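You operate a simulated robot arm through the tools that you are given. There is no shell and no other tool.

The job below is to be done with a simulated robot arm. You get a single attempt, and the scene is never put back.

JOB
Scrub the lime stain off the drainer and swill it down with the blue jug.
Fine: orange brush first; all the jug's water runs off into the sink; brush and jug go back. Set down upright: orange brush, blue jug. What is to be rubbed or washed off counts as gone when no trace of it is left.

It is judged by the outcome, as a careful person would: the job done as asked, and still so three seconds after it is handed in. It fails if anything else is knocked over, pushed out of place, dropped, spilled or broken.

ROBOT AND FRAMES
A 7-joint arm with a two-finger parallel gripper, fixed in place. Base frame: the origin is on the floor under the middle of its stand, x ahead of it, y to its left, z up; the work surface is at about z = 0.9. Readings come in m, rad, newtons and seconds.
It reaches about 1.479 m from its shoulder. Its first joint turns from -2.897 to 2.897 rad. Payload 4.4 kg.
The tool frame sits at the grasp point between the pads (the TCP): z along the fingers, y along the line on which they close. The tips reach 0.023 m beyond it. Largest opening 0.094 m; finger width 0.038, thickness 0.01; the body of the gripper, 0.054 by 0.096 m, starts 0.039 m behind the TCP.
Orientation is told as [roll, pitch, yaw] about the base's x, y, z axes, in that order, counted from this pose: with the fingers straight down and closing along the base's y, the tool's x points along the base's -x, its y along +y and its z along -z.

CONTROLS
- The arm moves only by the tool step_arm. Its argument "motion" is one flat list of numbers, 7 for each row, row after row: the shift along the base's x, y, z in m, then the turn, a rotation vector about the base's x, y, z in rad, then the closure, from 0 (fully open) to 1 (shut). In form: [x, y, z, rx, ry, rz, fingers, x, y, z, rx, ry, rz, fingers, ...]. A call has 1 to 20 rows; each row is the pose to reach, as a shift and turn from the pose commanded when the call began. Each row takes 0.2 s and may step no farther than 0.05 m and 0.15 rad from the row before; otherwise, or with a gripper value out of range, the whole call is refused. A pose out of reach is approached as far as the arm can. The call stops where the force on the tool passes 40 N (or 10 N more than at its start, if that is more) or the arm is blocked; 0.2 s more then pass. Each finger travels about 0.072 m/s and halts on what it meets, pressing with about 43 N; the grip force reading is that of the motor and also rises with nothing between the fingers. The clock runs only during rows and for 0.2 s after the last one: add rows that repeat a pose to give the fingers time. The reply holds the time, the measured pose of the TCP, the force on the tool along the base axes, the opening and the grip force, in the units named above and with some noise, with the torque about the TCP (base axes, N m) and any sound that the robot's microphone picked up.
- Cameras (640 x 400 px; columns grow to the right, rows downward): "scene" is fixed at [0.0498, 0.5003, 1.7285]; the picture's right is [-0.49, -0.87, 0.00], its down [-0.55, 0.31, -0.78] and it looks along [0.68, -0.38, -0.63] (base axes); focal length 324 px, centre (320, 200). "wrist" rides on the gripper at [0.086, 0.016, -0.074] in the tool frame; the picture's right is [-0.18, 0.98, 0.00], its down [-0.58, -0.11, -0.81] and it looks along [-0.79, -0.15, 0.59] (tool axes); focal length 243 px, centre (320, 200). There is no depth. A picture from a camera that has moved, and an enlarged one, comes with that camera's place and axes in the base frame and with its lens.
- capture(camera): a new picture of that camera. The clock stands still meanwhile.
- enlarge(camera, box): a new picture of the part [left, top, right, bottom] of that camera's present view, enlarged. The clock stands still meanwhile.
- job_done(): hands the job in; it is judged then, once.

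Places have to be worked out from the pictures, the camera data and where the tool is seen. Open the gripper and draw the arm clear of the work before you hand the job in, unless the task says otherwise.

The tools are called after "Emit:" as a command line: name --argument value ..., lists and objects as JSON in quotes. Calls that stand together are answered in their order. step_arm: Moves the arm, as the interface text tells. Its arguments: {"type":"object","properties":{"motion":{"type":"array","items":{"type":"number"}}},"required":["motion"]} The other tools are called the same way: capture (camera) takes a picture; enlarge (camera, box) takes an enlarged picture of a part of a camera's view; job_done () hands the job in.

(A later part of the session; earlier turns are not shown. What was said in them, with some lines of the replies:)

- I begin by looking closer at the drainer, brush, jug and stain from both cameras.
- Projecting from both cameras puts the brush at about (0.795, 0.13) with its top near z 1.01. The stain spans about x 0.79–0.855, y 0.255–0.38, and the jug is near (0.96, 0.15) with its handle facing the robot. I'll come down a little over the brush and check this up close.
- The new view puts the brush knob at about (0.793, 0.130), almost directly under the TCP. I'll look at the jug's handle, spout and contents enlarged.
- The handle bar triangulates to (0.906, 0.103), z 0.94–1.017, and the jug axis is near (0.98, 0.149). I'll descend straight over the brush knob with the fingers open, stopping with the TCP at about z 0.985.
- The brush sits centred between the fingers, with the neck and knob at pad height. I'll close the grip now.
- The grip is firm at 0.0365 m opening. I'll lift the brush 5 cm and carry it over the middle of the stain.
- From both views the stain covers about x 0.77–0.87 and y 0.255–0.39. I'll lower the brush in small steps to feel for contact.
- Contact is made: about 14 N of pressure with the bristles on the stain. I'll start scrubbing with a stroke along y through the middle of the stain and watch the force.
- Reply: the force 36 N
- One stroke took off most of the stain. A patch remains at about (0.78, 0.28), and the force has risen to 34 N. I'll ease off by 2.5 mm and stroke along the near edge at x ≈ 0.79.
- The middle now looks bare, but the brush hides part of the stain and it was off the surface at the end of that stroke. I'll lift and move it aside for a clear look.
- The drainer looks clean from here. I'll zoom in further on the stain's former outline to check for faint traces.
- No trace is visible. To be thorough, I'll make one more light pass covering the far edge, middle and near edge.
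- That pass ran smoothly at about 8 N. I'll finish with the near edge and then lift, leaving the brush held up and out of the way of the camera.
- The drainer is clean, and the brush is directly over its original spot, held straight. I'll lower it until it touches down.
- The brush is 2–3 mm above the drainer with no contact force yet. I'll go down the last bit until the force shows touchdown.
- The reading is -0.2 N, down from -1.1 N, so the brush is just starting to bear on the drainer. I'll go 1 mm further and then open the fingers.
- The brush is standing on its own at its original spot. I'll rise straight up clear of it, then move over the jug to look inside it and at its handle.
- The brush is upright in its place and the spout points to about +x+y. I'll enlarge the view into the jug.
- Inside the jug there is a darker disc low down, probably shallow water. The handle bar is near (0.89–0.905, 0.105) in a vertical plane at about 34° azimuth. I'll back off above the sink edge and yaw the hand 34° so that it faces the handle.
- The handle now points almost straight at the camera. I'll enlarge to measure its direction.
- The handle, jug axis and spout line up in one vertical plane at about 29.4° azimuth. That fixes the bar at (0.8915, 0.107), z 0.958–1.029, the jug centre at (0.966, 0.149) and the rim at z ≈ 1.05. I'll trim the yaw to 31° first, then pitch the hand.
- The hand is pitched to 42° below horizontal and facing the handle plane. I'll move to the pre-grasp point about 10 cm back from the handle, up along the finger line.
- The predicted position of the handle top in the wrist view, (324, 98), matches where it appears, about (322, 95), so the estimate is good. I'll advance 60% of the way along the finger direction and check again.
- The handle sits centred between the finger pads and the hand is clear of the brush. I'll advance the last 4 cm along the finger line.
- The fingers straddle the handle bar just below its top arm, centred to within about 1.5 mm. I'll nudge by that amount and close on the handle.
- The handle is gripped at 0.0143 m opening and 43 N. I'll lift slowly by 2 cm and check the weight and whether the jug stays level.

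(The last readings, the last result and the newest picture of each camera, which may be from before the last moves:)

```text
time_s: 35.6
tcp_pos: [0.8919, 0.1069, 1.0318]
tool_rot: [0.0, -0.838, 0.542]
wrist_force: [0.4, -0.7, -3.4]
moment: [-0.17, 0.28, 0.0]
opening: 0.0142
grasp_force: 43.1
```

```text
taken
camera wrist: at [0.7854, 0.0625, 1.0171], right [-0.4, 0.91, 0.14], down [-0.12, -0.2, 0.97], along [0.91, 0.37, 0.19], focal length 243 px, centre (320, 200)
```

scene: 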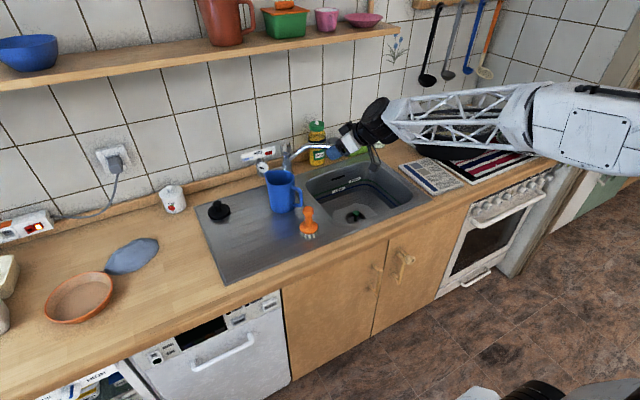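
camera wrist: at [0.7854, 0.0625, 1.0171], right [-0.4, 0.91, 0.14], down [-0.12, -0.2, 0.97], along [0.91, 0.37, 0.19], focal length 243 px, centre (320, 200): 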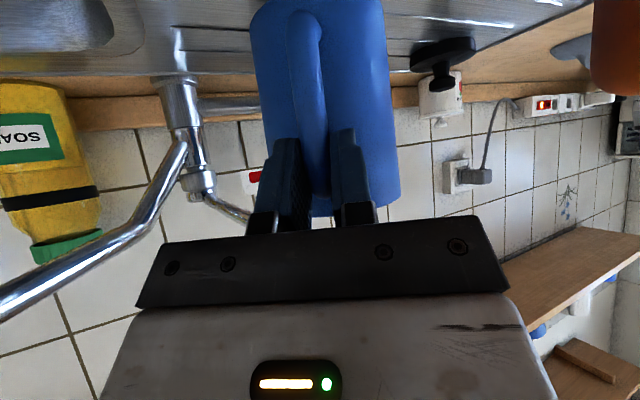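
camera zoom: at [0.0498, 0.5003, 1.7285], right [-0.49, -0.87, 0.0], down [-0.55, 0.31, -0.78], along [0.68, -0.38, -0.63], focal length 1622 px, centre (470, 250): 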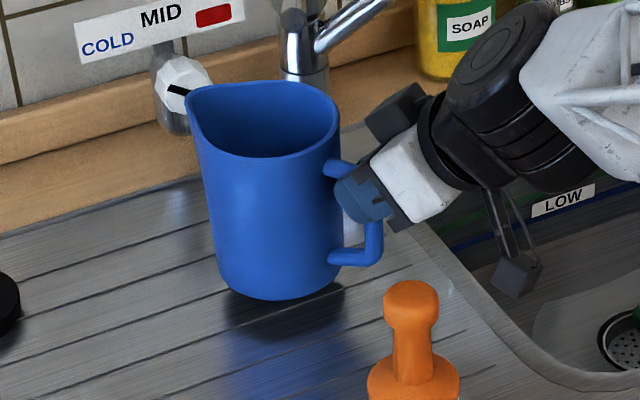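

The jug hangs level and weighs only about 3.5 N, with no slip. I'll lift it straight up until it is clear of the brush.

Emit:
step_arm --motion '[0, 0, 0.02, 0, 0, 0, 1, 0, 0, 0.045, 0, 0, 0, 1, 0, 0, 0.07, 0, 0, 0, 1, 0, 0, 0.095, 0, 0, 0, 1, 0, 0, 0.118, 0, 0, 0, 1, 0, 0, 0.13, 0, 0, 0, 1, 0, 0, 0.13, 0, 0, 0, 1]'

Emit:
enlarge --camera "scene" --box '[220, 110, 360, 230]'

```text
time_s: 37.2
tcp_pos: [0.891, 0.1058, 1.1621]
tool_rot: [0.0, -0.84, 0.54]
wrist_force: [-1.0, 0.3, -3.3]
moment: [-0.17, 0.29, 0.03]
opening: 0.0144
grasp_force: 43.2
```

```text
3.33 times, centred on (290, 170) of scene
camera zoom: at [0.0498, 0.5003, 1.7285], right [-0.49, -0.87, 0.0], down [-0.55, 0.31, -0.78], along [0.68, -0.38, -0.63], focal length 1081 px, centre (420, 300)
```

zoom: 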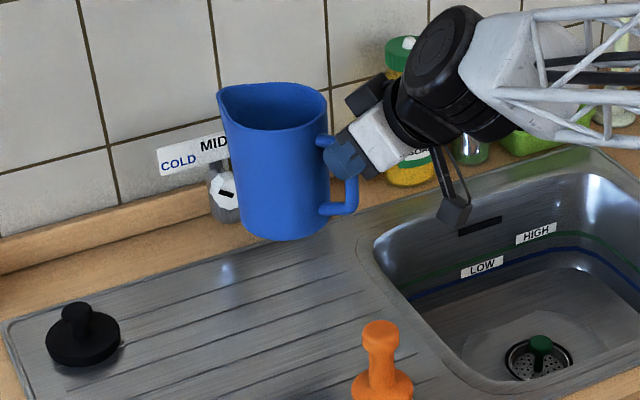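

The jug is level and clear of everything. I'll carry it smoothly over to the far end of the stain while yawing the hand so that the spout points straight along +x.

Emit:
step_arm --motion '[-0.008, 0.012, 0, 0, 0, -0.03, 1, -0.024, 0.036, 0, 0, 0, -0.075, 1, -0.042, 0.063, 0, 0, 0, -0.125, 1, -0.06, 0.09, 0, 0, 0, -0.175, 1, -0.078, 0.117, 0, 0, 0, -0.225, 1, -0.096, 0.144, 0, 0, 0, -0.275, 1, -0.114, 0.171, 0, 0, 0, -0.325, 1, -0.132, 0.198, 0, 0, 0, -0.375, 1, -0.15, 0.225, 0, 0, 0, -0.425, 1, -0.166, 0.249, 0, 0, 0, -0.475, 1, -0.18, 0.268, 0, 0, 0, -0.515, 1, -0.19, 0.283, 0, 0, 0, -0.541, 1, -0.19, 0.283, 0, 0, 0, -0.541, 1]'

Emit:
capture --camera "scene"

Emit:
capture --camera "wrist"

```text
time_s: 40.0
tcp_pos: [0.7013, 0.388, 1.16]
tool_rot: [-0.001, -0.837, 0.0]
wrist_force: [0.1, 0.1, -3.6]
moment: [0.01, 0.35, -0.02]
opening: 0.0143
grasp_force: 42.9
```

```text
taken
```

scene: 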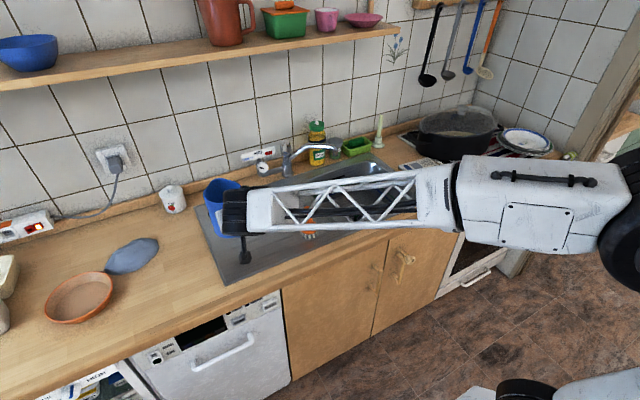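

```text
taken
camera wrist: at [0.5868, 0.4054, 1.1457], right [0.12, 0.98, 0.14], down [-0.21, -0.11, 0.97], along [0.97, -0.15, 0.19], focal length 243 px, centre (320, 200)
```

wrist: 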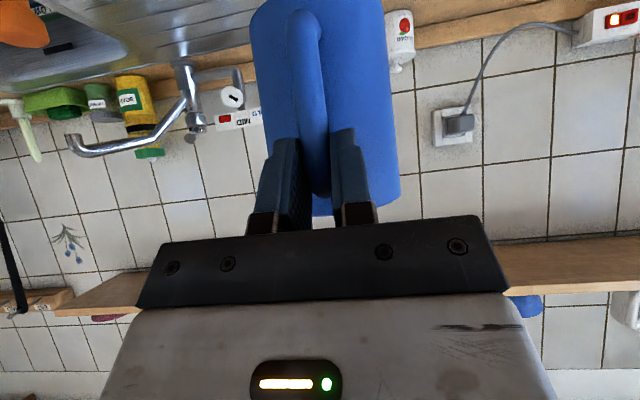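

The jug was carried level and is now near (0.787, 0.388), though the forearm partly hides it from the scene camera. I'll zoom in on it before tilting.

Emit:
enlarge --camera "scene" --box '[180, 160, 300, 290]'

```text
3.08 times, centred on (240, 225) of scene
camera zoom: at [0.0498, 0.5003, 1.7285], right [-0.49, -0.87, 0.0], down [-0.55, 0.31, -0.78], along [0.68, -0.38, -0.63], focal length 998 px, centre (566, 123)
```

zoom: 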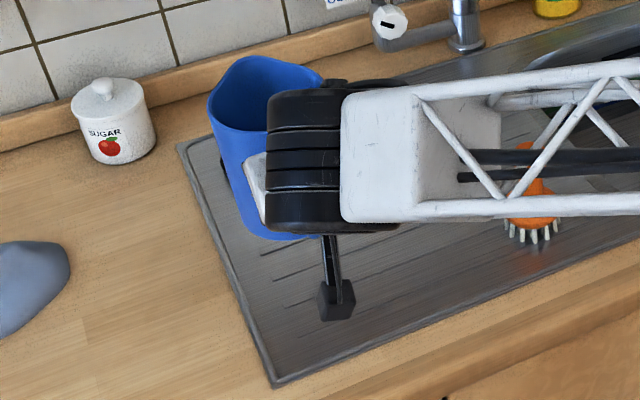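

The jug is upright over the drainer. I'll tilt it by 45° first, below the expected pour angle, while shifting slightly to y ≈ 0.37 and lower, then check the weight.

Emit:
step_arm --motion '[0, 0, 0, 0, 0.06, 0, 1, 0, -0.003, -0.005, 0, 0.16, 0, 1, 0, -0.006, -0.012, 0, 0.27, 0, 1, 0, -0.009, -0.02, 0, 0.38, 0, 1, 0, -0.012, -0.027, 0, 0.49, 0, 1, 0, -0.015, -0.034, 0, 0.6, 0, 1, 0, -0.018, -0.04, 0, 0.7, 0, 1, 0, -0.018, -0.045, 0, 0.785, 0, 1, 0, -0.018, -0.045, 0, 0.785, 0, 1]'

Emit:
enlarge --camera "scene" --box '[180, 130, 320, 290]'

Emit:
capture --camera "wrist"

```text
time_s: 42.0
tcp_pos: [0.7015, 0.3699, 1.1164]
tool_rot: [-0.001, -0.053, -0.001]
wrist_force: [-1.0, 0.2, -3.6]
moment: [-0.01, 0.1, 0.01]
opening: 0.0145
grasp_force: 43.1
```

```text
2.50 times, centred on (250, 210) of scene
camera zoom: at [0.0498, 0.5003, 1.7285], right [-0.49, -0.87, 0.0], down [-0.55, 0.31, -0.78], along [0.68, -0.38, -0.63], focal length 811 px, centre (495, 175)
```

zoom: 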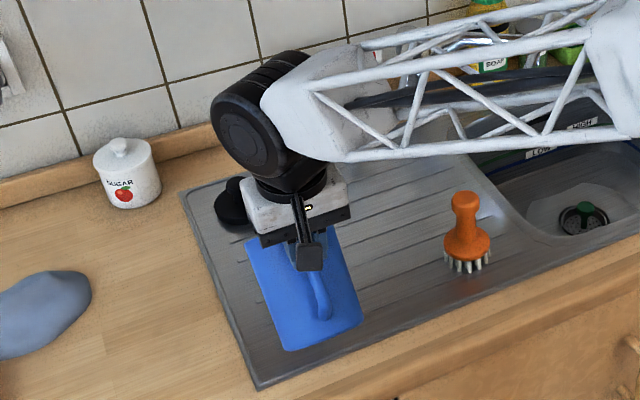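

```text
taken
camera wrist: at [0.6107, 0.3874, 1.1867], right [0.18, 0.98, 0.01], down [0.54, -0.11, 0.84], along [0.82, -0.15, -0.55], focal length 243 px, centre (320, 200)
```

wrist: 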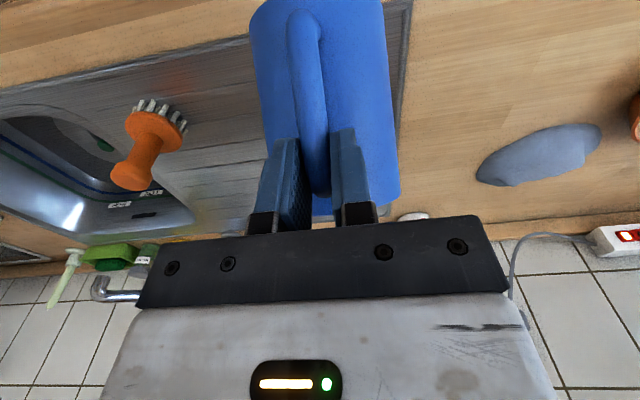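

The weight is unchanged at 3.6 N, so nothing has left the jug at 45°. I'll tilt slowly to 65° and check again.

Emit:
step_arm --motion '[0, 0, -0.002, 0, 0.07, 0, 1, 0, 0, -0.004, 0, 0.14, 0, 1, 0, 0, -0.006, 0, 0.21, 0, 1, 0, 0, -0.006, 0, 0.28, 0, 1, 0, 0, -0.006, 0, 0.35, 0, 1, 0, 0, -0.006, 0, 0.35, 0, 1]'

Emit:
enlarge --camera "scene" --box '[180, 130, 320, 290]'

```text
time_s: 43.4
tcp_pos: [0.7, 0.3703, 1.1105]
tool_rot: [0.0, 0.296, -0.001]
wrist_force: [-0.1, -0.2, -3.0]
moment: [0.02, -0.03, 0.0]
opening: 0.0144
grasp_force: 42.8
```

```text
2.50 times, centred on (250, 210) of scene
camera zoom: at [0.0498, 0.5003, 1.7285], right [-0.49, -0.87, 0.0], down [-0.55, 0.31, -0.78], along [0.68, -0.38, -0.63], focal length 811 px, centre (495, 175)
```

zoom: 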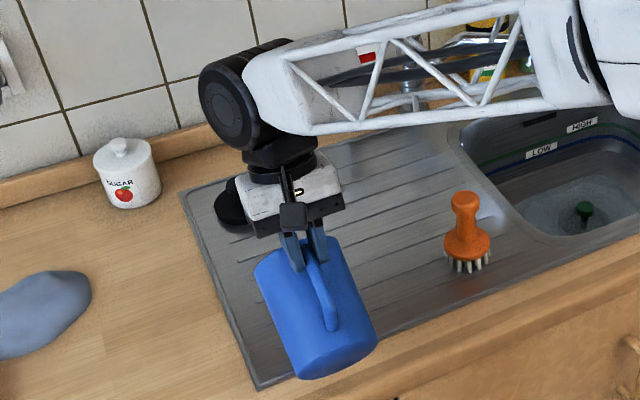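

The reading is about -3.0 N and the sink floor looks slightly different. I'll zoom in on the sink and on the area under the lip.

Emit:
enlarge --camera "scene" --box '[270, 140, 430, 250]'

Emit:
enlarge --camera "scene" --box '[200, 190, 300, 290]'

Emit:
capture --camera "wrist"

```text
3.64 times, centred on (350, 195) of scene
camera zoom: at [0.0498, 0.5003, 1.7285], right [-0.49, -0.87, 0.0], down [-0.55, 0.31, -0.78], along [0.68, -0.38, -0.63], focal length 1179 px, centre (211, 218)
```

zoom: 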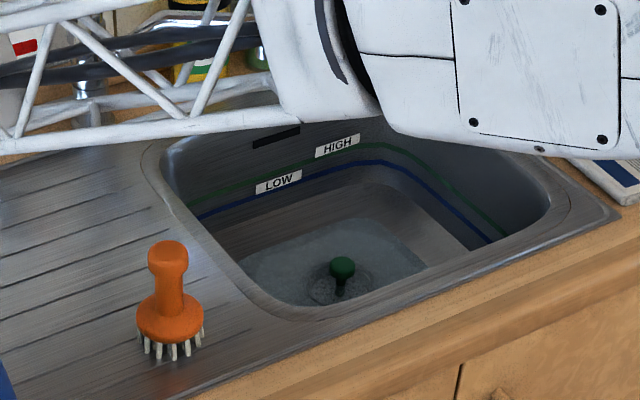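

```text
4.00 times, centred on (250, 240) of scene
camera zoom: at [0.0498, 0.5003, 1.7285], right [-0.49, -0.87, 0.0], down [-0.55, 0.31, -0.78], along [0.68, -0.38, -0.63], focal length 1297 px, centre (600, 40)
```

zoom: 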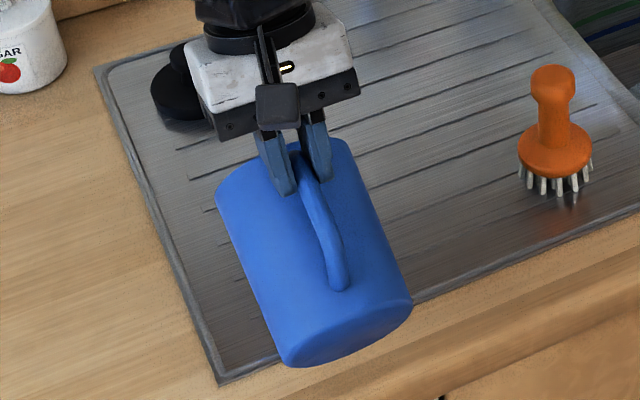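

```text
taken
camera wrist: at [0.6397, 0.3874, 1.208], right [0.18, 0.98, -0.05], down [0.79, -0.11, 0.6], along [0.58, -0.15, -0.8], focal length 243 px, centre (320, 200)
```

wrist: 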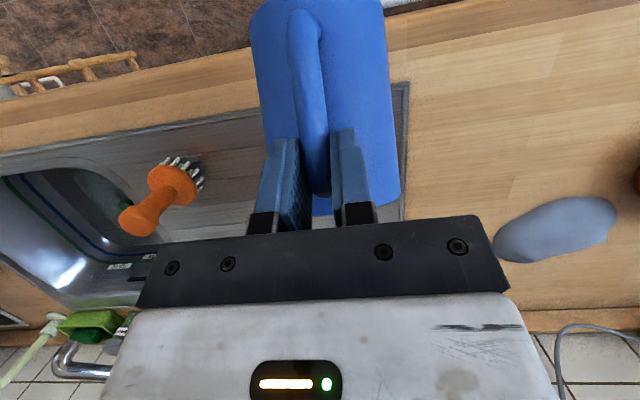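

A thin pool of water has appeared around the plug in the sink, so the pour has begun and is running off as it should. I'll keep tilting slowly with the lip over the stain, sweeping towards the sink end of it.

Emit:
step_arm --motion '[0.004, -0.009, 0, 0, 0.029, 0, 1, 0.008, -0.018, 0, 0, 0.058, 0, 1, 0.0125, -0.027, 0, 0, 0.087, 0, 1, 0.017, -0.036, 0, 0, 0.116, 0, 1, 0.021, -0.045, 0, 0, 0.145, 0, 1, 0.025, -0.054, 0, 0, 0.174, 0, 1, 0.029, -0.063, 0, 0, 0.203, 0, 1, 0.0335, -0.072, 0, 0, 0.232, 0, 1, 0.038, -0.081, 0, 0, 0.261, 0, 1, 0.042, -0.09, 0, 0, 0.29, 0, 1, 0.046, -0.099, 0, 0, 0.319, 0, 1, 0.05, -0.108, 0, 0, 0.348, 0, 1]'

Emit:
capture --camera "scene"

Emit:
enlarge --camera "scene" --box '[190, 150, 430, 290]'

```text
time_s: 46.0
tcp_pos: [0.7517, 0.2626, 1.1108]
tool_rot: [0.001, 0.645, -0.001]
wrist_force: [-0.3, 0.2, -1.6]
moment: [0.05, -0.04, 0.03]
opening: 0.0141
grasp_force: 43.1
```

```text
taken
```

scene: 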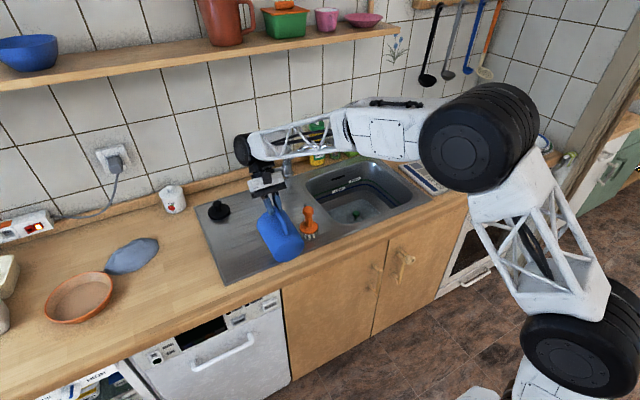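

```text
2.67 times, centred on (310, 220) of scene
camera zoom: at [0.0498, 0.5003, 1.7285], right [-0.49, -0.87, 0.0], down [-0.55, 0.31, -0.78], along [0.68, -0.38, -0.63], focal length 865 px, centre (347, 147)
```

zoom: 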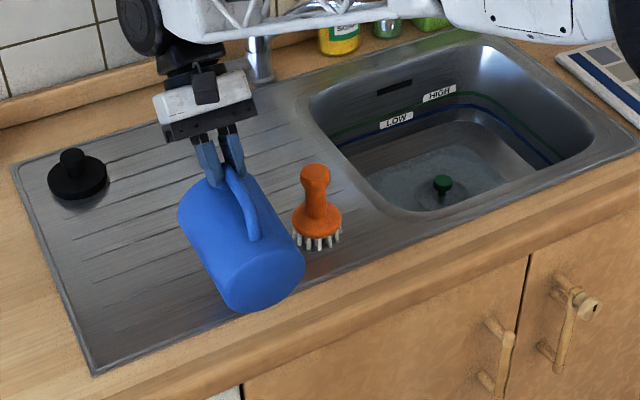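

The weight is down to about 1.6 N and the pool in the sink has grown, with no water on the worktop. I'll continue tilting past horizontal while sweeping back over the stain.

Emit:
step_arm --motion '[0.0043, 0.0065, 0, 0, 0.029, 0, 1, 0.0086, 0.013, 0, 0, 0.058, 0, 1, 0.013, 0.0195, 0, 0, 0.087, 0, 1, 0.0173, 0.026, 0, 0, 0.116, 0, 1, 0.0216, 0.0325, 0, 0, 0.145, 0, 1, 0.026, 0.039, 0, 0, 0.174, 0, 1, 0.0303, 0.0455, 0, 0, 0.203, 0, 1, 0.0346, 0.052, 0, 0, 0.232, 0, 1, 0.039, 0.0585, 0, 0, 0.261, 0, 1, 0.0433, 0.065, 0, 0, 0.29, 0, 1, 0.0476, 0.0715, 0, 0, 0.319, 0, 1, 0.052, 0.078, 0, 0, 0.348, 0, 1, 0.0563, 0.0845, 0, 0, 0.377, 0, 1, 0.0606, 0.091, 0, 0, 0.406, 0, 1, 0.065, 0.0975, 0, 0, 0.435, 0, 1, 0.065, 0.0975, 0, 0, 0.435, 0, 1]'

Emit:
enlarge --camera "scene" --box '[190, 150, 430, 290]'

Emit:
capture --camera "wrist"

```text
time_s: 49.4
tcp_pos: [0.7745, 0.3447, 1.0621]
tool_rot: [0.0, 1.079, 0.001]
wrist_force: [-0.6, -0.6, -2.2]
moment: [0.0, -0.17, 0.0]
opening: 0.0142
grasp_force: 42.9
out of reach, approached as far as the arm can: row 12, 13, 14, 15, 16
```

```text
2.67 times, centred on (310, 220) of scene
camera zoom: at [0.0498, 0.5003, 1.7285], right [-0.49, -0.87, 0.0], down [-0.55, 0.31, -0.78], along [0.68, -0.38, -0.63], focal length 865 px, centre (347, 147)
```

zoom: 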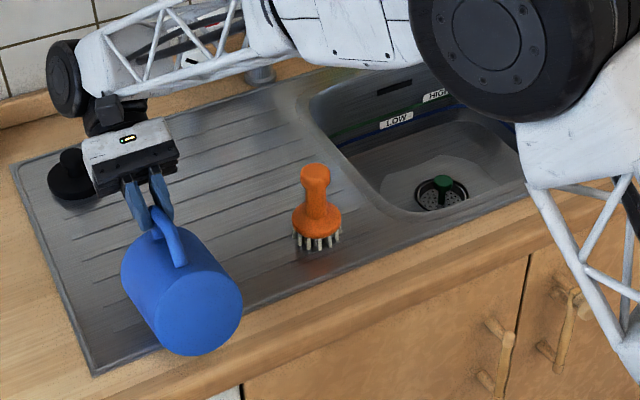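

```text
taken
camera wrist: at [0.7992, 0.3606, 1.1745], right [0.09, 0.98, -0.16], down [0.99, -0.11, -0.13], along [-0.15, -0.15, -0.98], focal length 243 px, centre (320, 200)
```

wrist: 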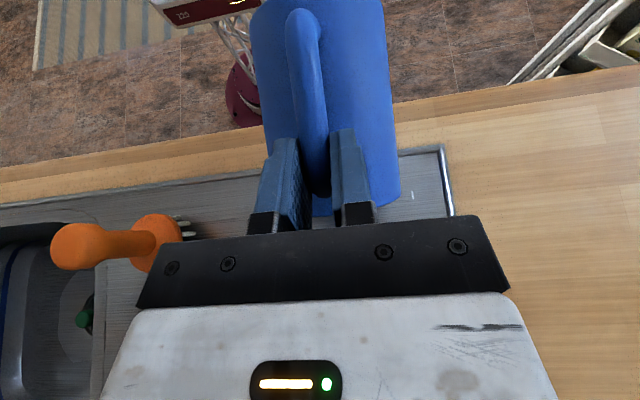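

The tilt reached 110° and the sink has drained. The last rows ran out of reach, though, so the hand sagged to z 1.062 and the lip is now close above the drainer. I'll ease the tilt back a little and raise the hand, watching the reading.

Emit:
step_arm --motion '[-0.004, -0.006, 0.006, 0, -0.029, 0, 1, -0.009, -0.013, 0.012, 0, -0.058, 0, 1, -0.0174, -0.026, 0.02, 0, -0.116, 0, 1, -0.0174, -0.026, 0.02, 0, -0.116, 0, 1]'

Emit:
enlarge --camera "scene" --box '[190, 150, 430, 290]'

```text
time_s: 50.4
tcp_pos: [0.7559, 0.3169, 1.0831]
tool_rot: [0.001, 0.963, -0.002]
wrist_force: [0.3, 0.2, -1.9]
moment: [0.0, -0.12, -0.05]
opening: 0.0144
grasp_force: 42.8
```

```text
2.67 times, centred on (310, 220) of scene
camera zoom: at [0.0498, 0.5003, 1.7285], right [-0.49, -0.87, 0.0], down [-0.55, 0.31, -0.78], along [0.68, -0.38, -0.63], focal length 865 px, centre (347, 147)
```

zoom: 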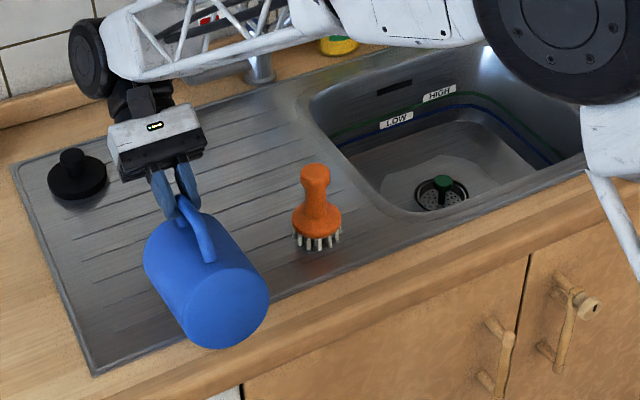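

The jug reads about 1.9 N, so roughly 160 ml has gone, the sink has drained, and nothing is on the worktop. I'll turn the jug back upright while rising to a safe height.

Emit:
step_arm --motion '[-0.004, 0.005, 0.012, 0, -0.1386, 0, 1, -0.009, 0.01, 0.024, 0, -0.2772, 0, 1, -0.013, 0.015, 0.036, 0, -0.4157, 0, 1, -0.017, 0.02, 0.048, 0, -0.5543, 0, 1, -0.021, 0.025, 0.06, 0, -0.6929, 0, 1, -0.026, 0.03, 0.072, 0, -0.8315, 0, 1, -0.03, 0.035, 0.077, 0, -0.97, 0, 1, -0.034, 0.04, 0.077, 0, -1.1086, 0, 1, -0.039, 0.045, 0.077, 0, -1.2472, 0, 1, -0.043, 0.05, 0.077, 0, -1.3858, 0, 1, -0.047, 0.055, 0.077, 0, -1.5244, 0, 1, -0.051, 0.06, 0.077, 0, -1.663, 0, 1, -0.055, 0.065, 0.077, 0, -1.8015, 0, 1, -0.055, 0.065, 0.077, 0, -1.8015, 0, 1]'

Emit:
capture --camera "scene"

Emit:
capture --camera "wrist"

```text
time_s: 53.4
tcp_pos: [0.7003, 0.3822, 1.1604]
tool_rot: [0.002, -0.839, 0.001]
wrist_force: [0.6, -0.4, -1.8]
moment: [0.02, 0.15, 0.0]
opening: 0.0139
grasp_force: 42.8
```

```text
taken
```

scene: 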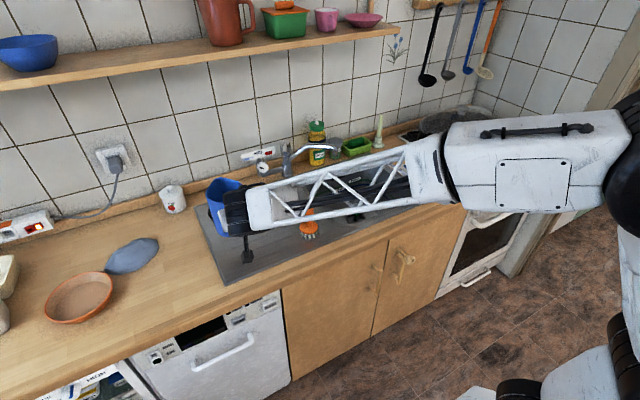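

```text
taken
camera wrist: at [0.5868, 0.3997, 1.1458], right [0.12, 0.98, 0.14], down [-0.21, -0.11, 0.97], along [0.97, -0.15, 0.19], focal length 243 px, centre (320, 200)
```

wrist: 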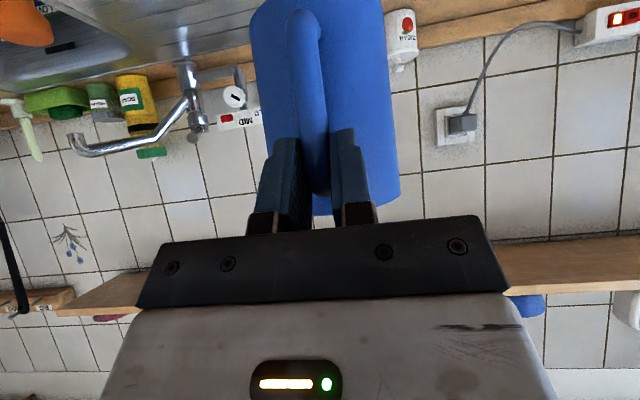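

The jug is upright, empty at about 1.85 N, and the hand is back at the transfer height. I'll carry it back to directly above its original spot, restoring the 31° yaw.

Emit:
step_arm --motion '[0.01, -0.014, 0, 0, 0, 0.028, 1, 0.026, -0.038, 0, 0, 0, 0.075, 1, 0.044, -0.064, 0, 0, 0, 0.125, 1, 0.062, -0.09, 0, 0, 0, 0.176, 1, 0.08, -0.116, 0, 0, 0, 0.227, 1, 0.098, -0.142, 0, 0, 0, 0.278, 1, 0.116, -0.168, 0, 0, 0, 0.329, 1, 0.134, -0.194, 0, 0, 0, 0.38, 1, 0.152, -0.22, 0, 0, 0, 0.43, 1, 0.168, -0.243, 0, 0, 0, 0.477, 1, 0.182, -0.263, 0, 0, 0, 0.516, 1, 0.191, -0.2765, 0, 0, 0, 0.541, 1, 0.191, -0.2765, 0, 0, 0, 0.541, 1]'

Emit:
enlarge --camera "scene" --box '[190, 110, 430, 290]'

```text
time_s: 56.2
tcp_pos: [0.8921, 0.1058, 1.1589]
tool_rot: [-0.001, -0.837, 0.542]
wrist_force: [-0.1, -0.1, -2.3]
moment: [-0.06, 0.14, -0.04]
opening: 0.0138
grasp_force: 43.3
```

```text
2.22 times, centred on (310, 200) of scene
camera zoom: at [0.0498, 0.5003, 1.7285], right [-0.49, -0.87, 0.0], down [-0.55, 0.31, -0.78], along [0.68, -0.38, -0.63], focal length 721 px, centre (342, 200)
```

zoom: 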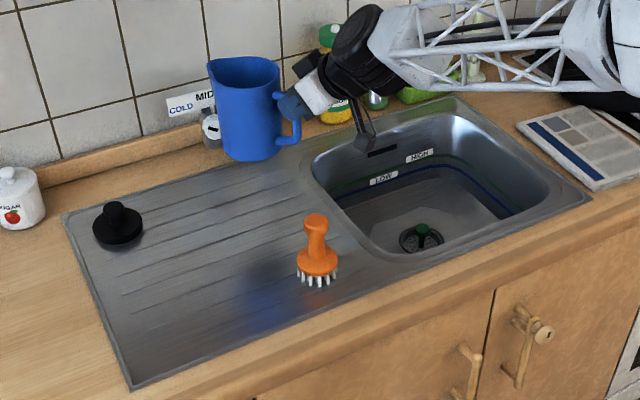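

The drainer is clean and the sink is empty, with the jug over its original spot. I'll lower it straight down to about 1 cm above where it stood.

Emit:
step_arm --motion '[0, 0, -0.015, 0, 0, 0, 1, 0, 0, -0.04, 0, 0, 0, 1, 0, 0, -0.065, 0, 0, 0, 1, 0, 0, -0.09, 0, 0, 0, 1, 0, 0, -0.115, 0, 0, 0, 1, 0, 0, -0.13, 0, 0, 0, 1, 0, 0, -0.14, 0, 0, 0, 1, 0, 0, -0.14, 0, 0, 0, 1]'

Emit:
enlarge --camera "scene" --box '[250, 150, 330, 230]'

```text
time_s: 58.0
tcp_pos: [0.8909, 0.1053, 1.0195]
tool_rot: [0.002, -0.837, 0.541]
wrist_force: [0.9, -0.8, -1.8]
moment: [-0.06, 0.08, 0.04]
opening: 0.0141
grasp_force: 43.1
```

```text
5.00 times, centred on (290, 190) of scene
camera zoom: at [0.0498, 0.5003, 1.7285], right [-0.49, -0.87, 0.0], down [-0.55, 0.31, -0.78], along [0.68, -0.38, -0.63], focal length 1622 px, centre (470, 250)
```

zoom: 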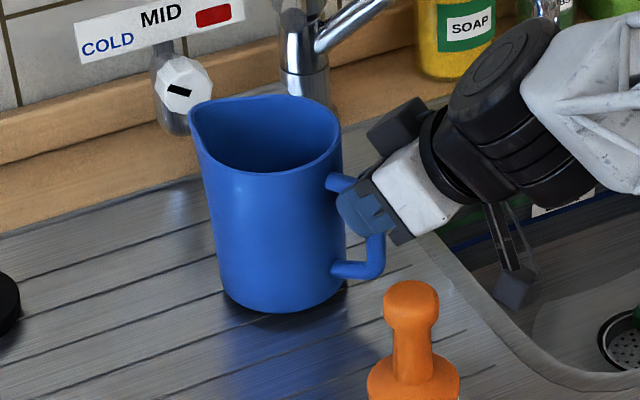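

The jug is level and about 8 mm above its place. I'll lower it gently to touchdown.

Emit:
step_arm --motion '[0, 0, -0.003, 0, 0, 0, 1, 0, 0, -0.005, 0, 0, 0, 1, 0, 0, -0.007, 0, 0, 0, 1, 0, 0, -0.008, 0, 0, 0, 1, 0, 0, -0.008, 0, 0, 0, 1]'

```text
time_s: 59.2
tcp_pos: [0.8916, 0.1042, 1.0144]
tool_rot: [-0.001, -0.838, 0.54]
wrist_force: [1.5, 0.2, 5.9]
moment: [0.42, -0.81, -0.09]
opening: 0.0141
grasp_force: 42.7
```

Contact is about 6 N up, with a moment that says the spout-side edge of the base touched first, so the jug has slipped slightly in the grip. I'll look at how level it stands.

Emit:
capture --camera "wrist"

Emit:
enlarge --camera "scene" --box '[250, 150, 330, 230]'

```text
taken
camera wrist: at [0.7855, 0.061, 0.9987], right [-0.4, 0.91, 0.14], down [-0.12, -0.2, 0.97], along [0.91, 0.37, 0.19], focal length 243 px, centre (320, 200)
```

wrist: 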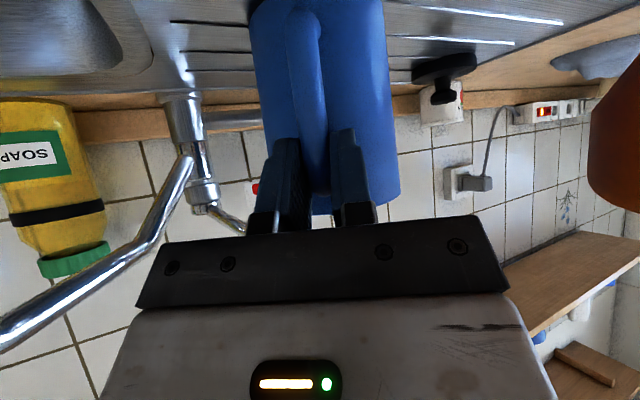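

```text
5.00 times, centred on (290, 190) of scene
camera zoom: at [0.0498, 0.5003, 1.7285], right [-0.49, -0.87, 0.0], down [-0.55, 0.31, -0.78], along [0.68, -0.38, -0.63], focal length 1622 px, centre (470, 250)
```

zoom: 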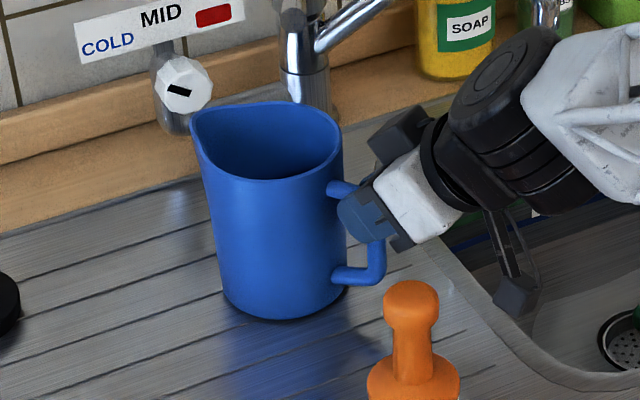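

The jug looks level and its outline matches the original picture to within a pixel or two. I'll trim the tilt by 0.6°, settle the last millimetre and read the force before releasing.

Emit:
step_arm --motion '[0, 0, 0, 0.005, -0.0085, 0, 1, 0, 0, -0.001, 0.005, -0.0085, 0, 1, 0, 0, -0.001, 0.005, -0.0085, 0, 1]'

```text
time_s: 60.0
tcp_pos: [0.8922, 0.1039, 1.0115]
tool_rot: [0.001, -0.848, 0.541]
wrist_force: [-3.0, 0.5, 13.3]
moment: [0.29, -0.15, 0.04]
opening: 0.0143
grasp_force: 43.6
```

The load is now 13 N, carried towards the handle side, so the base is seated. I'll relieve it by about 1 mm, undo half the trim, and open the fingers gradually.

Emit:
step_arm --motion '[0, 0, 0.0008, -0.002, 0.0035, 0, 1, 0, 0, 0.001, -0.002, 0.0035, 0, 1, 0, 0, 0.001, -0.002, 0.0035, 0, 1]'

```text
time_s: 60.8
tcp_pos: [0.8915, 0.1046, 1.0122]
tool_rot: [-0.002, -0.842, 0.542]
wrist_force: [1.2, -2.6, 9.5]
moment: [0.14, -0.44, -0.12]
opening: 0.0139
grasp_force: 43.0
```

The base is seated with the pressure nearer its middle. I'll lift another 0.7 mm to reduce the load and open the fingers step by step to 0.055 m.

Emit:
step_arm --motion '[0, 0, 0.0007, 0, 0, 0, 1, 0, 0, 0.0007, 0, 0, 0, 1, 0, 0, 0.0007, 0, 0, 0, 0.8, 0, 0, 0.0007, 0, 0, 0, 0.6, 0, 0, 0.0007, 0, 0, 0, 0.4, 0, 0, 0.0007, 0, 0, 0, 0.4, 0, 0, 0.0007, 0, 0, 0, 0.4]'

Emit:
capture --camera "wrist"

Emit:
enlarge --camera "scene" --box '[250, 150, 330, 230]'

```text
time_s: 62.4
tcp_pos: [0.8923, 0.1048, 1.013]
tool_rot: [0.001, -0.843, 0.542]
wrist_force: [-0.6, -0.1, -0.6]
moment: [0.01, -0.03, 0.02]
opening: 0.0564
grasp_force: 0.1
```

```text
taken
camera wrist: at [0.7857, 0.0615, 0.9978], right [-0.4, 0.91, 0.14], down [-0.13, -0.2, 0.97], along [0.91, 0.37, 0.2], focal length 243 px, centre (320, 200)
```

wrist: 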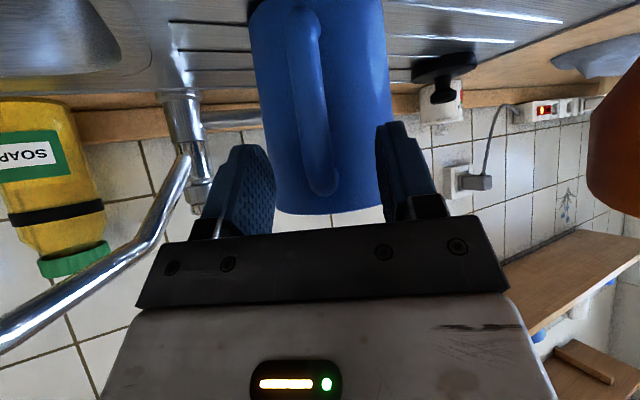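

```text
5.00 times, centred on (290, 190) of scene
camera zoom: at [0.0498, 0.5003, 1.7285], right [-0.49, -0.87, 0.0], down [-0.55, 0.31, -0.78], along [0.68, -0.38, -0.63], focal length 1622 px, centre (470, 250)
```

zoom: 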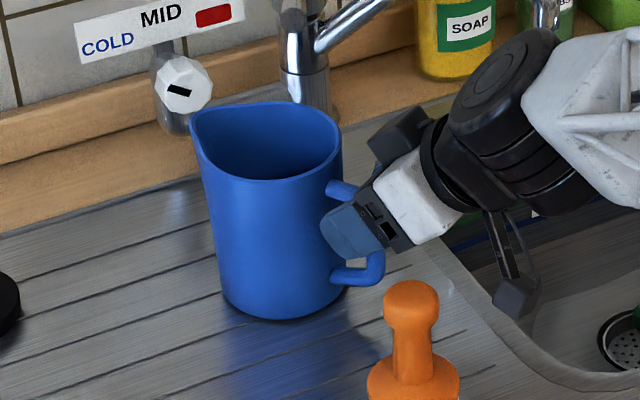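

The jug stands upright where it was, with the fingers open around the handle. I'll withdraw along the same line I came in, then rise.

Emit:
step_arm --motion '[-0.0125, -0.0077, 0.0133, 0, 0, 0, 0.4, -0.025, -0.0154, 0.0266, 0, 0, 0, 0.4, -0.0375, -0.0231, 0.04, 0, 0, 0, 0.4, -0.05, -0.0308, 0.0533, 0, 0, 0, 0.4, -0.0625, -0.0385, 0.0665, 0, 0, 0, 0.4, -0.075, -0.05, 0.1, 0, 0, 0, 0.4, -0.09, -0.06, 0.14, 0, 0, 0, 0.4, -0.105, -0.07, 0.18, 0, 0, 0, 0.4, -0.12, -0.08, 0.22, 0, 0, 0, 0.4]'

Emit:
capture --camera "scene"

Emit:
enlarge --camera "scene" --box '[190, 130, 430, 290]'

```text
time_s: 64.4
tcp_pos: [0.7714, 0.0254, 1.2326]
tool_rot: [0.002, -0.843, 0.539]
wrist_force: [0.2, 0.0, -0.9]
moment: [0.0, 0.0, 0.04]
opening: 0.0561
grasp_force: 0.0
```

```text
taken
```

scene: 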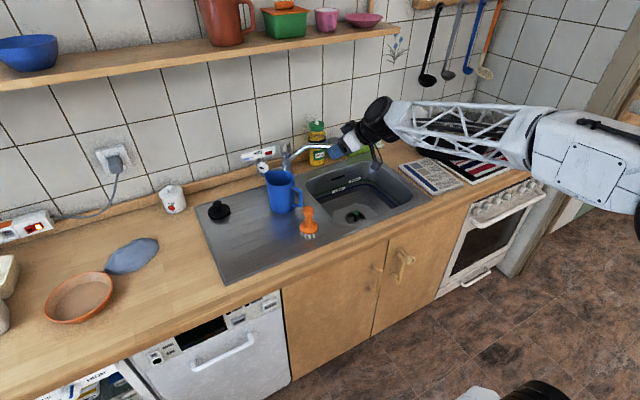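

```text
2.50 times, centred on (310, 210) of scene
camera zoom: at [0.0498, 0.5003, 1.7285], right [-0.49, -0.87, 0.0], down [-0.55, 0.31, -0.78], along [0.68, -0.38, -0.63], focal length 811 px, centre (345, 175)
```

zoom: 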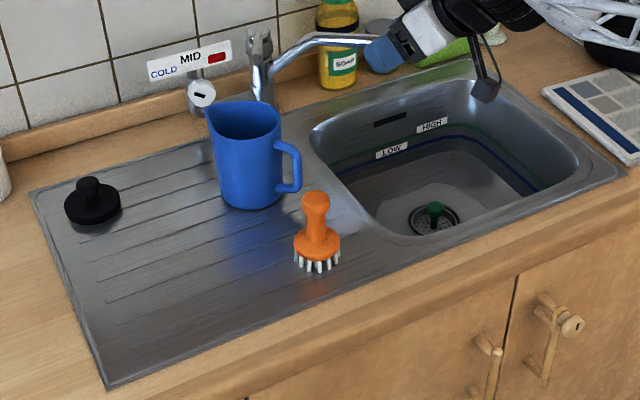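

Both items are back in their original places and upright, and the stain is gone. I'll turn the hand back to vertical, open it fully and draw it clear, then check the drainer and the inside of the jug.

Emit:
step_arm --motion '[0, 0, 0, -0.0721, 0.1205, 0, 0.3, 0, 0, 0, -0.1443, 0.241, 0, 0.2, 0, 0, 0, -0.2164, 0.3614, 0, 0.1, 0, 0, 0, -0.2885, 0.4819, 0, 0, 0, 0, 0.01, -0.3607, 0.6023, 0, 0, 0, 0, 0.02, -0.4328, 0.7228, 0, 0, 0, 0, 0.02, -0.4328, 0.7228, 0, 0]'

Emit:
capture --camera "wrist"

Emit:
enlarge --camera "scene" --box '[200, 200, 310, 280]'

```text
time_s: 66.0
tcp_pos: [0.7724, 0.0259, 1.253]
tool_rot: [0.001, 0.001, 0.539]
wrist_force: [-0.4, -0.1, -0.3]
moment: [-0.01, -0.01, -0.01]
opening: 0.0939
grasp_force: 0.2
```

```text
taken
camera wrist: at [0.6882, -0.0041, 1.3276], right [-0.35, 0.94, 0.0], down [0.56, 0.21, 0.81], along [0.76, 0.28, -0.59], focal length 243 px, centre (320, 200)
```

wrist: 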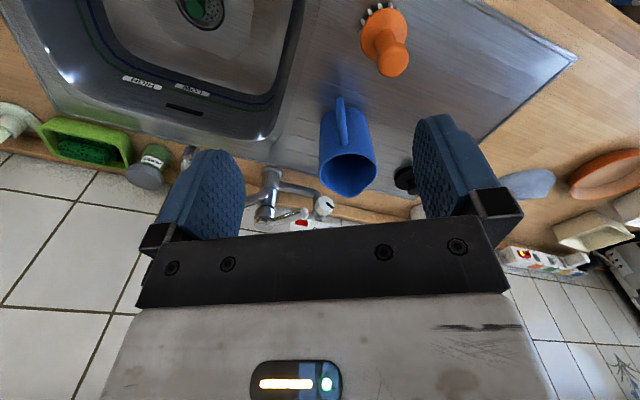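

```text
5.00 times, centred on (255, 240) of scene
camera zoom: at [0.0498, 0.5003, 1.7285], right [-0.49, -0.87, 0.0], down [-0.55, 0.31, -0.78], along [0.68, -0.38, -0.63], focal length 1622 px, centre (645, 0)
```

zoom: 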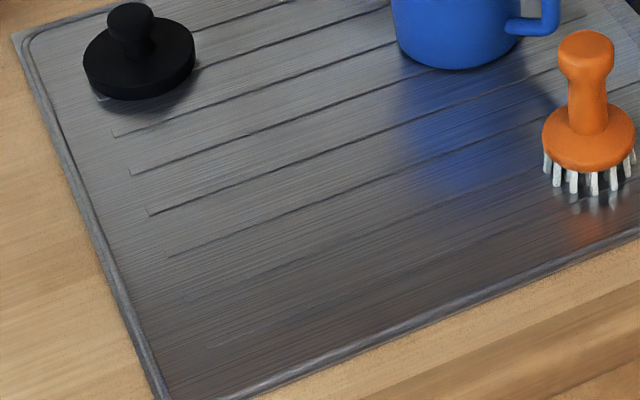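

The drainer is clean. As a last check I'll go back to the earlier viewpoint above the jug to confirm that it is empty.

Emit:
step_arm --motion '[0.035, 0.026, 0, 0, 0, -0.135, 0, 0.07, 0.052, 0, 0, 0, -0.27, 0, 0.105, 0.078, 0, 0, 0, -0.405, 0, 0.14, 0.103, 0, 0, 0, -0.539, 0, 0.14, 0.103, 0, 0, 0, -0.539, 0]'

Emit:
enlarge --camera "wrist" --box '[280, 0, 420, 120]'

Emit:
enlarge --camera "scene" --box '[255, 160, 305, 215]'

```text
time_s: 67.2
tcp_pos: [0.913, 0.1292, 1.254]
tool_rot: [0.004, -0.003, -0.001]
wrist_force: [0.3, 0.2, 1.3]
moment: [-0.01, -0.02, 0.01]
opening: 0.0939
grasp_force: 0.1
```

```text
3.33 times, centred on (350, 60) of wrist
camera zoom: at [0.8258, 0.1469, 1.3284], right [0.18, 0.98, 0.0], down [0.58, -0.11, 0.81], along [0.79, -0.15, -0.59], focal length 809 px, centre (220, 667)
```

zoom: 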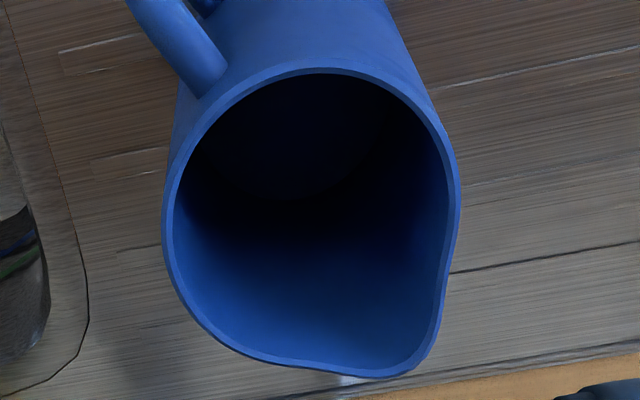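

```text
7.27 times, centred on (280, 188) of scene
camera zoom: at [0.0498, 0.5003, 1.7285], right [-0.49, -0.87, 0.0], down [-0.55, 0.31, -0.78], along [0.68, -0.38, -0.63], focal length 2358 px, centre (611, 291)
```

zoom: 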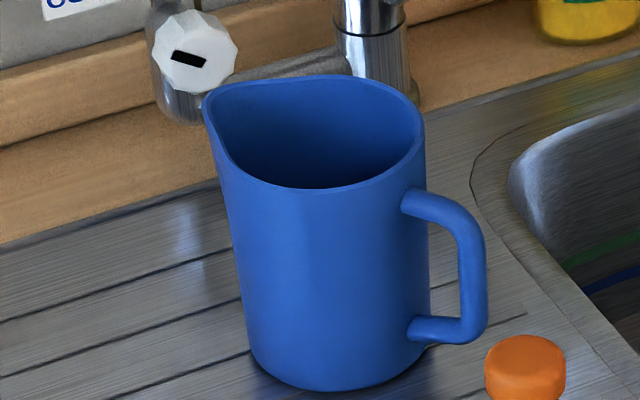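

The jug's floor now shows deeper and bare, so it is empty, and it stands within a couple of millimetres of where it was. I'll draw the arm back to its starting place before handing in.

Emit:
step_arm --motion '[-0.045, -0.005, 0.01, 0, 0, 0, 0, -0.09, -0.01, 0.02, 0, 0, 0, 0, -0.135, -0.015, 0.03, 0, 0, 0, 0, -0.173, -0.02, 0.04, 0, 0, 0, 0, -0.173, -0.02, 0.04, 0, 0, 0, 0, -0.173, -0.02, 0.04, 0, 0, 0, 0]'

Emit:
capture --camera "scene"

```text
time_s: 68.6
tcp_pos: [0.7404, 0.1074, 1.292]
tool_rot: [0.001, 0.001, 0.001]
wrist_force: [0.2, -0.9, -0.9]
moment: [0.01, 0.01, -0.01]
opening: 0.094
grasp_force: 0.0
```

```text
taken
```

scene: 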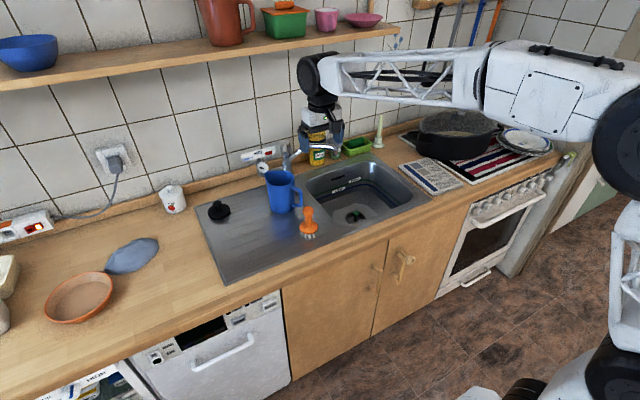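

The stain is gone, the jug's water has drained through the sink, and the brush and jug stand upright in their places. The gripper is open, the arm is clear and nothing else has moved, so I'm handing the job in.

Emit:
job_done

```text
The job is handed in.
```

The lime stain is scrubbed off the drainer, and the drainer has been swilled down with the blue jug. I've handed the job in.

- **Stain:** I scrubbed it with the orange brush first. Close-up pictures after scrubbing and at the end show no trace of it.
- **Water:** I poured the jug's water over the stained area and it ran into the sink and drained away. No water shows on the worktop in the pictures, and a look inside the jug showed it empty.
- **Brush and jug:** Both stand upright where they were. The jug is within a couple of millimetres of its original spot.

Near the end of the pour the arm ran out of reach. The hand sagged about 5 cm and brought the jug's lip close to the drainer, but the force readings showed no contact.

The gripper is open, the arm is drawn clear, and nothing else in the scene was moved.
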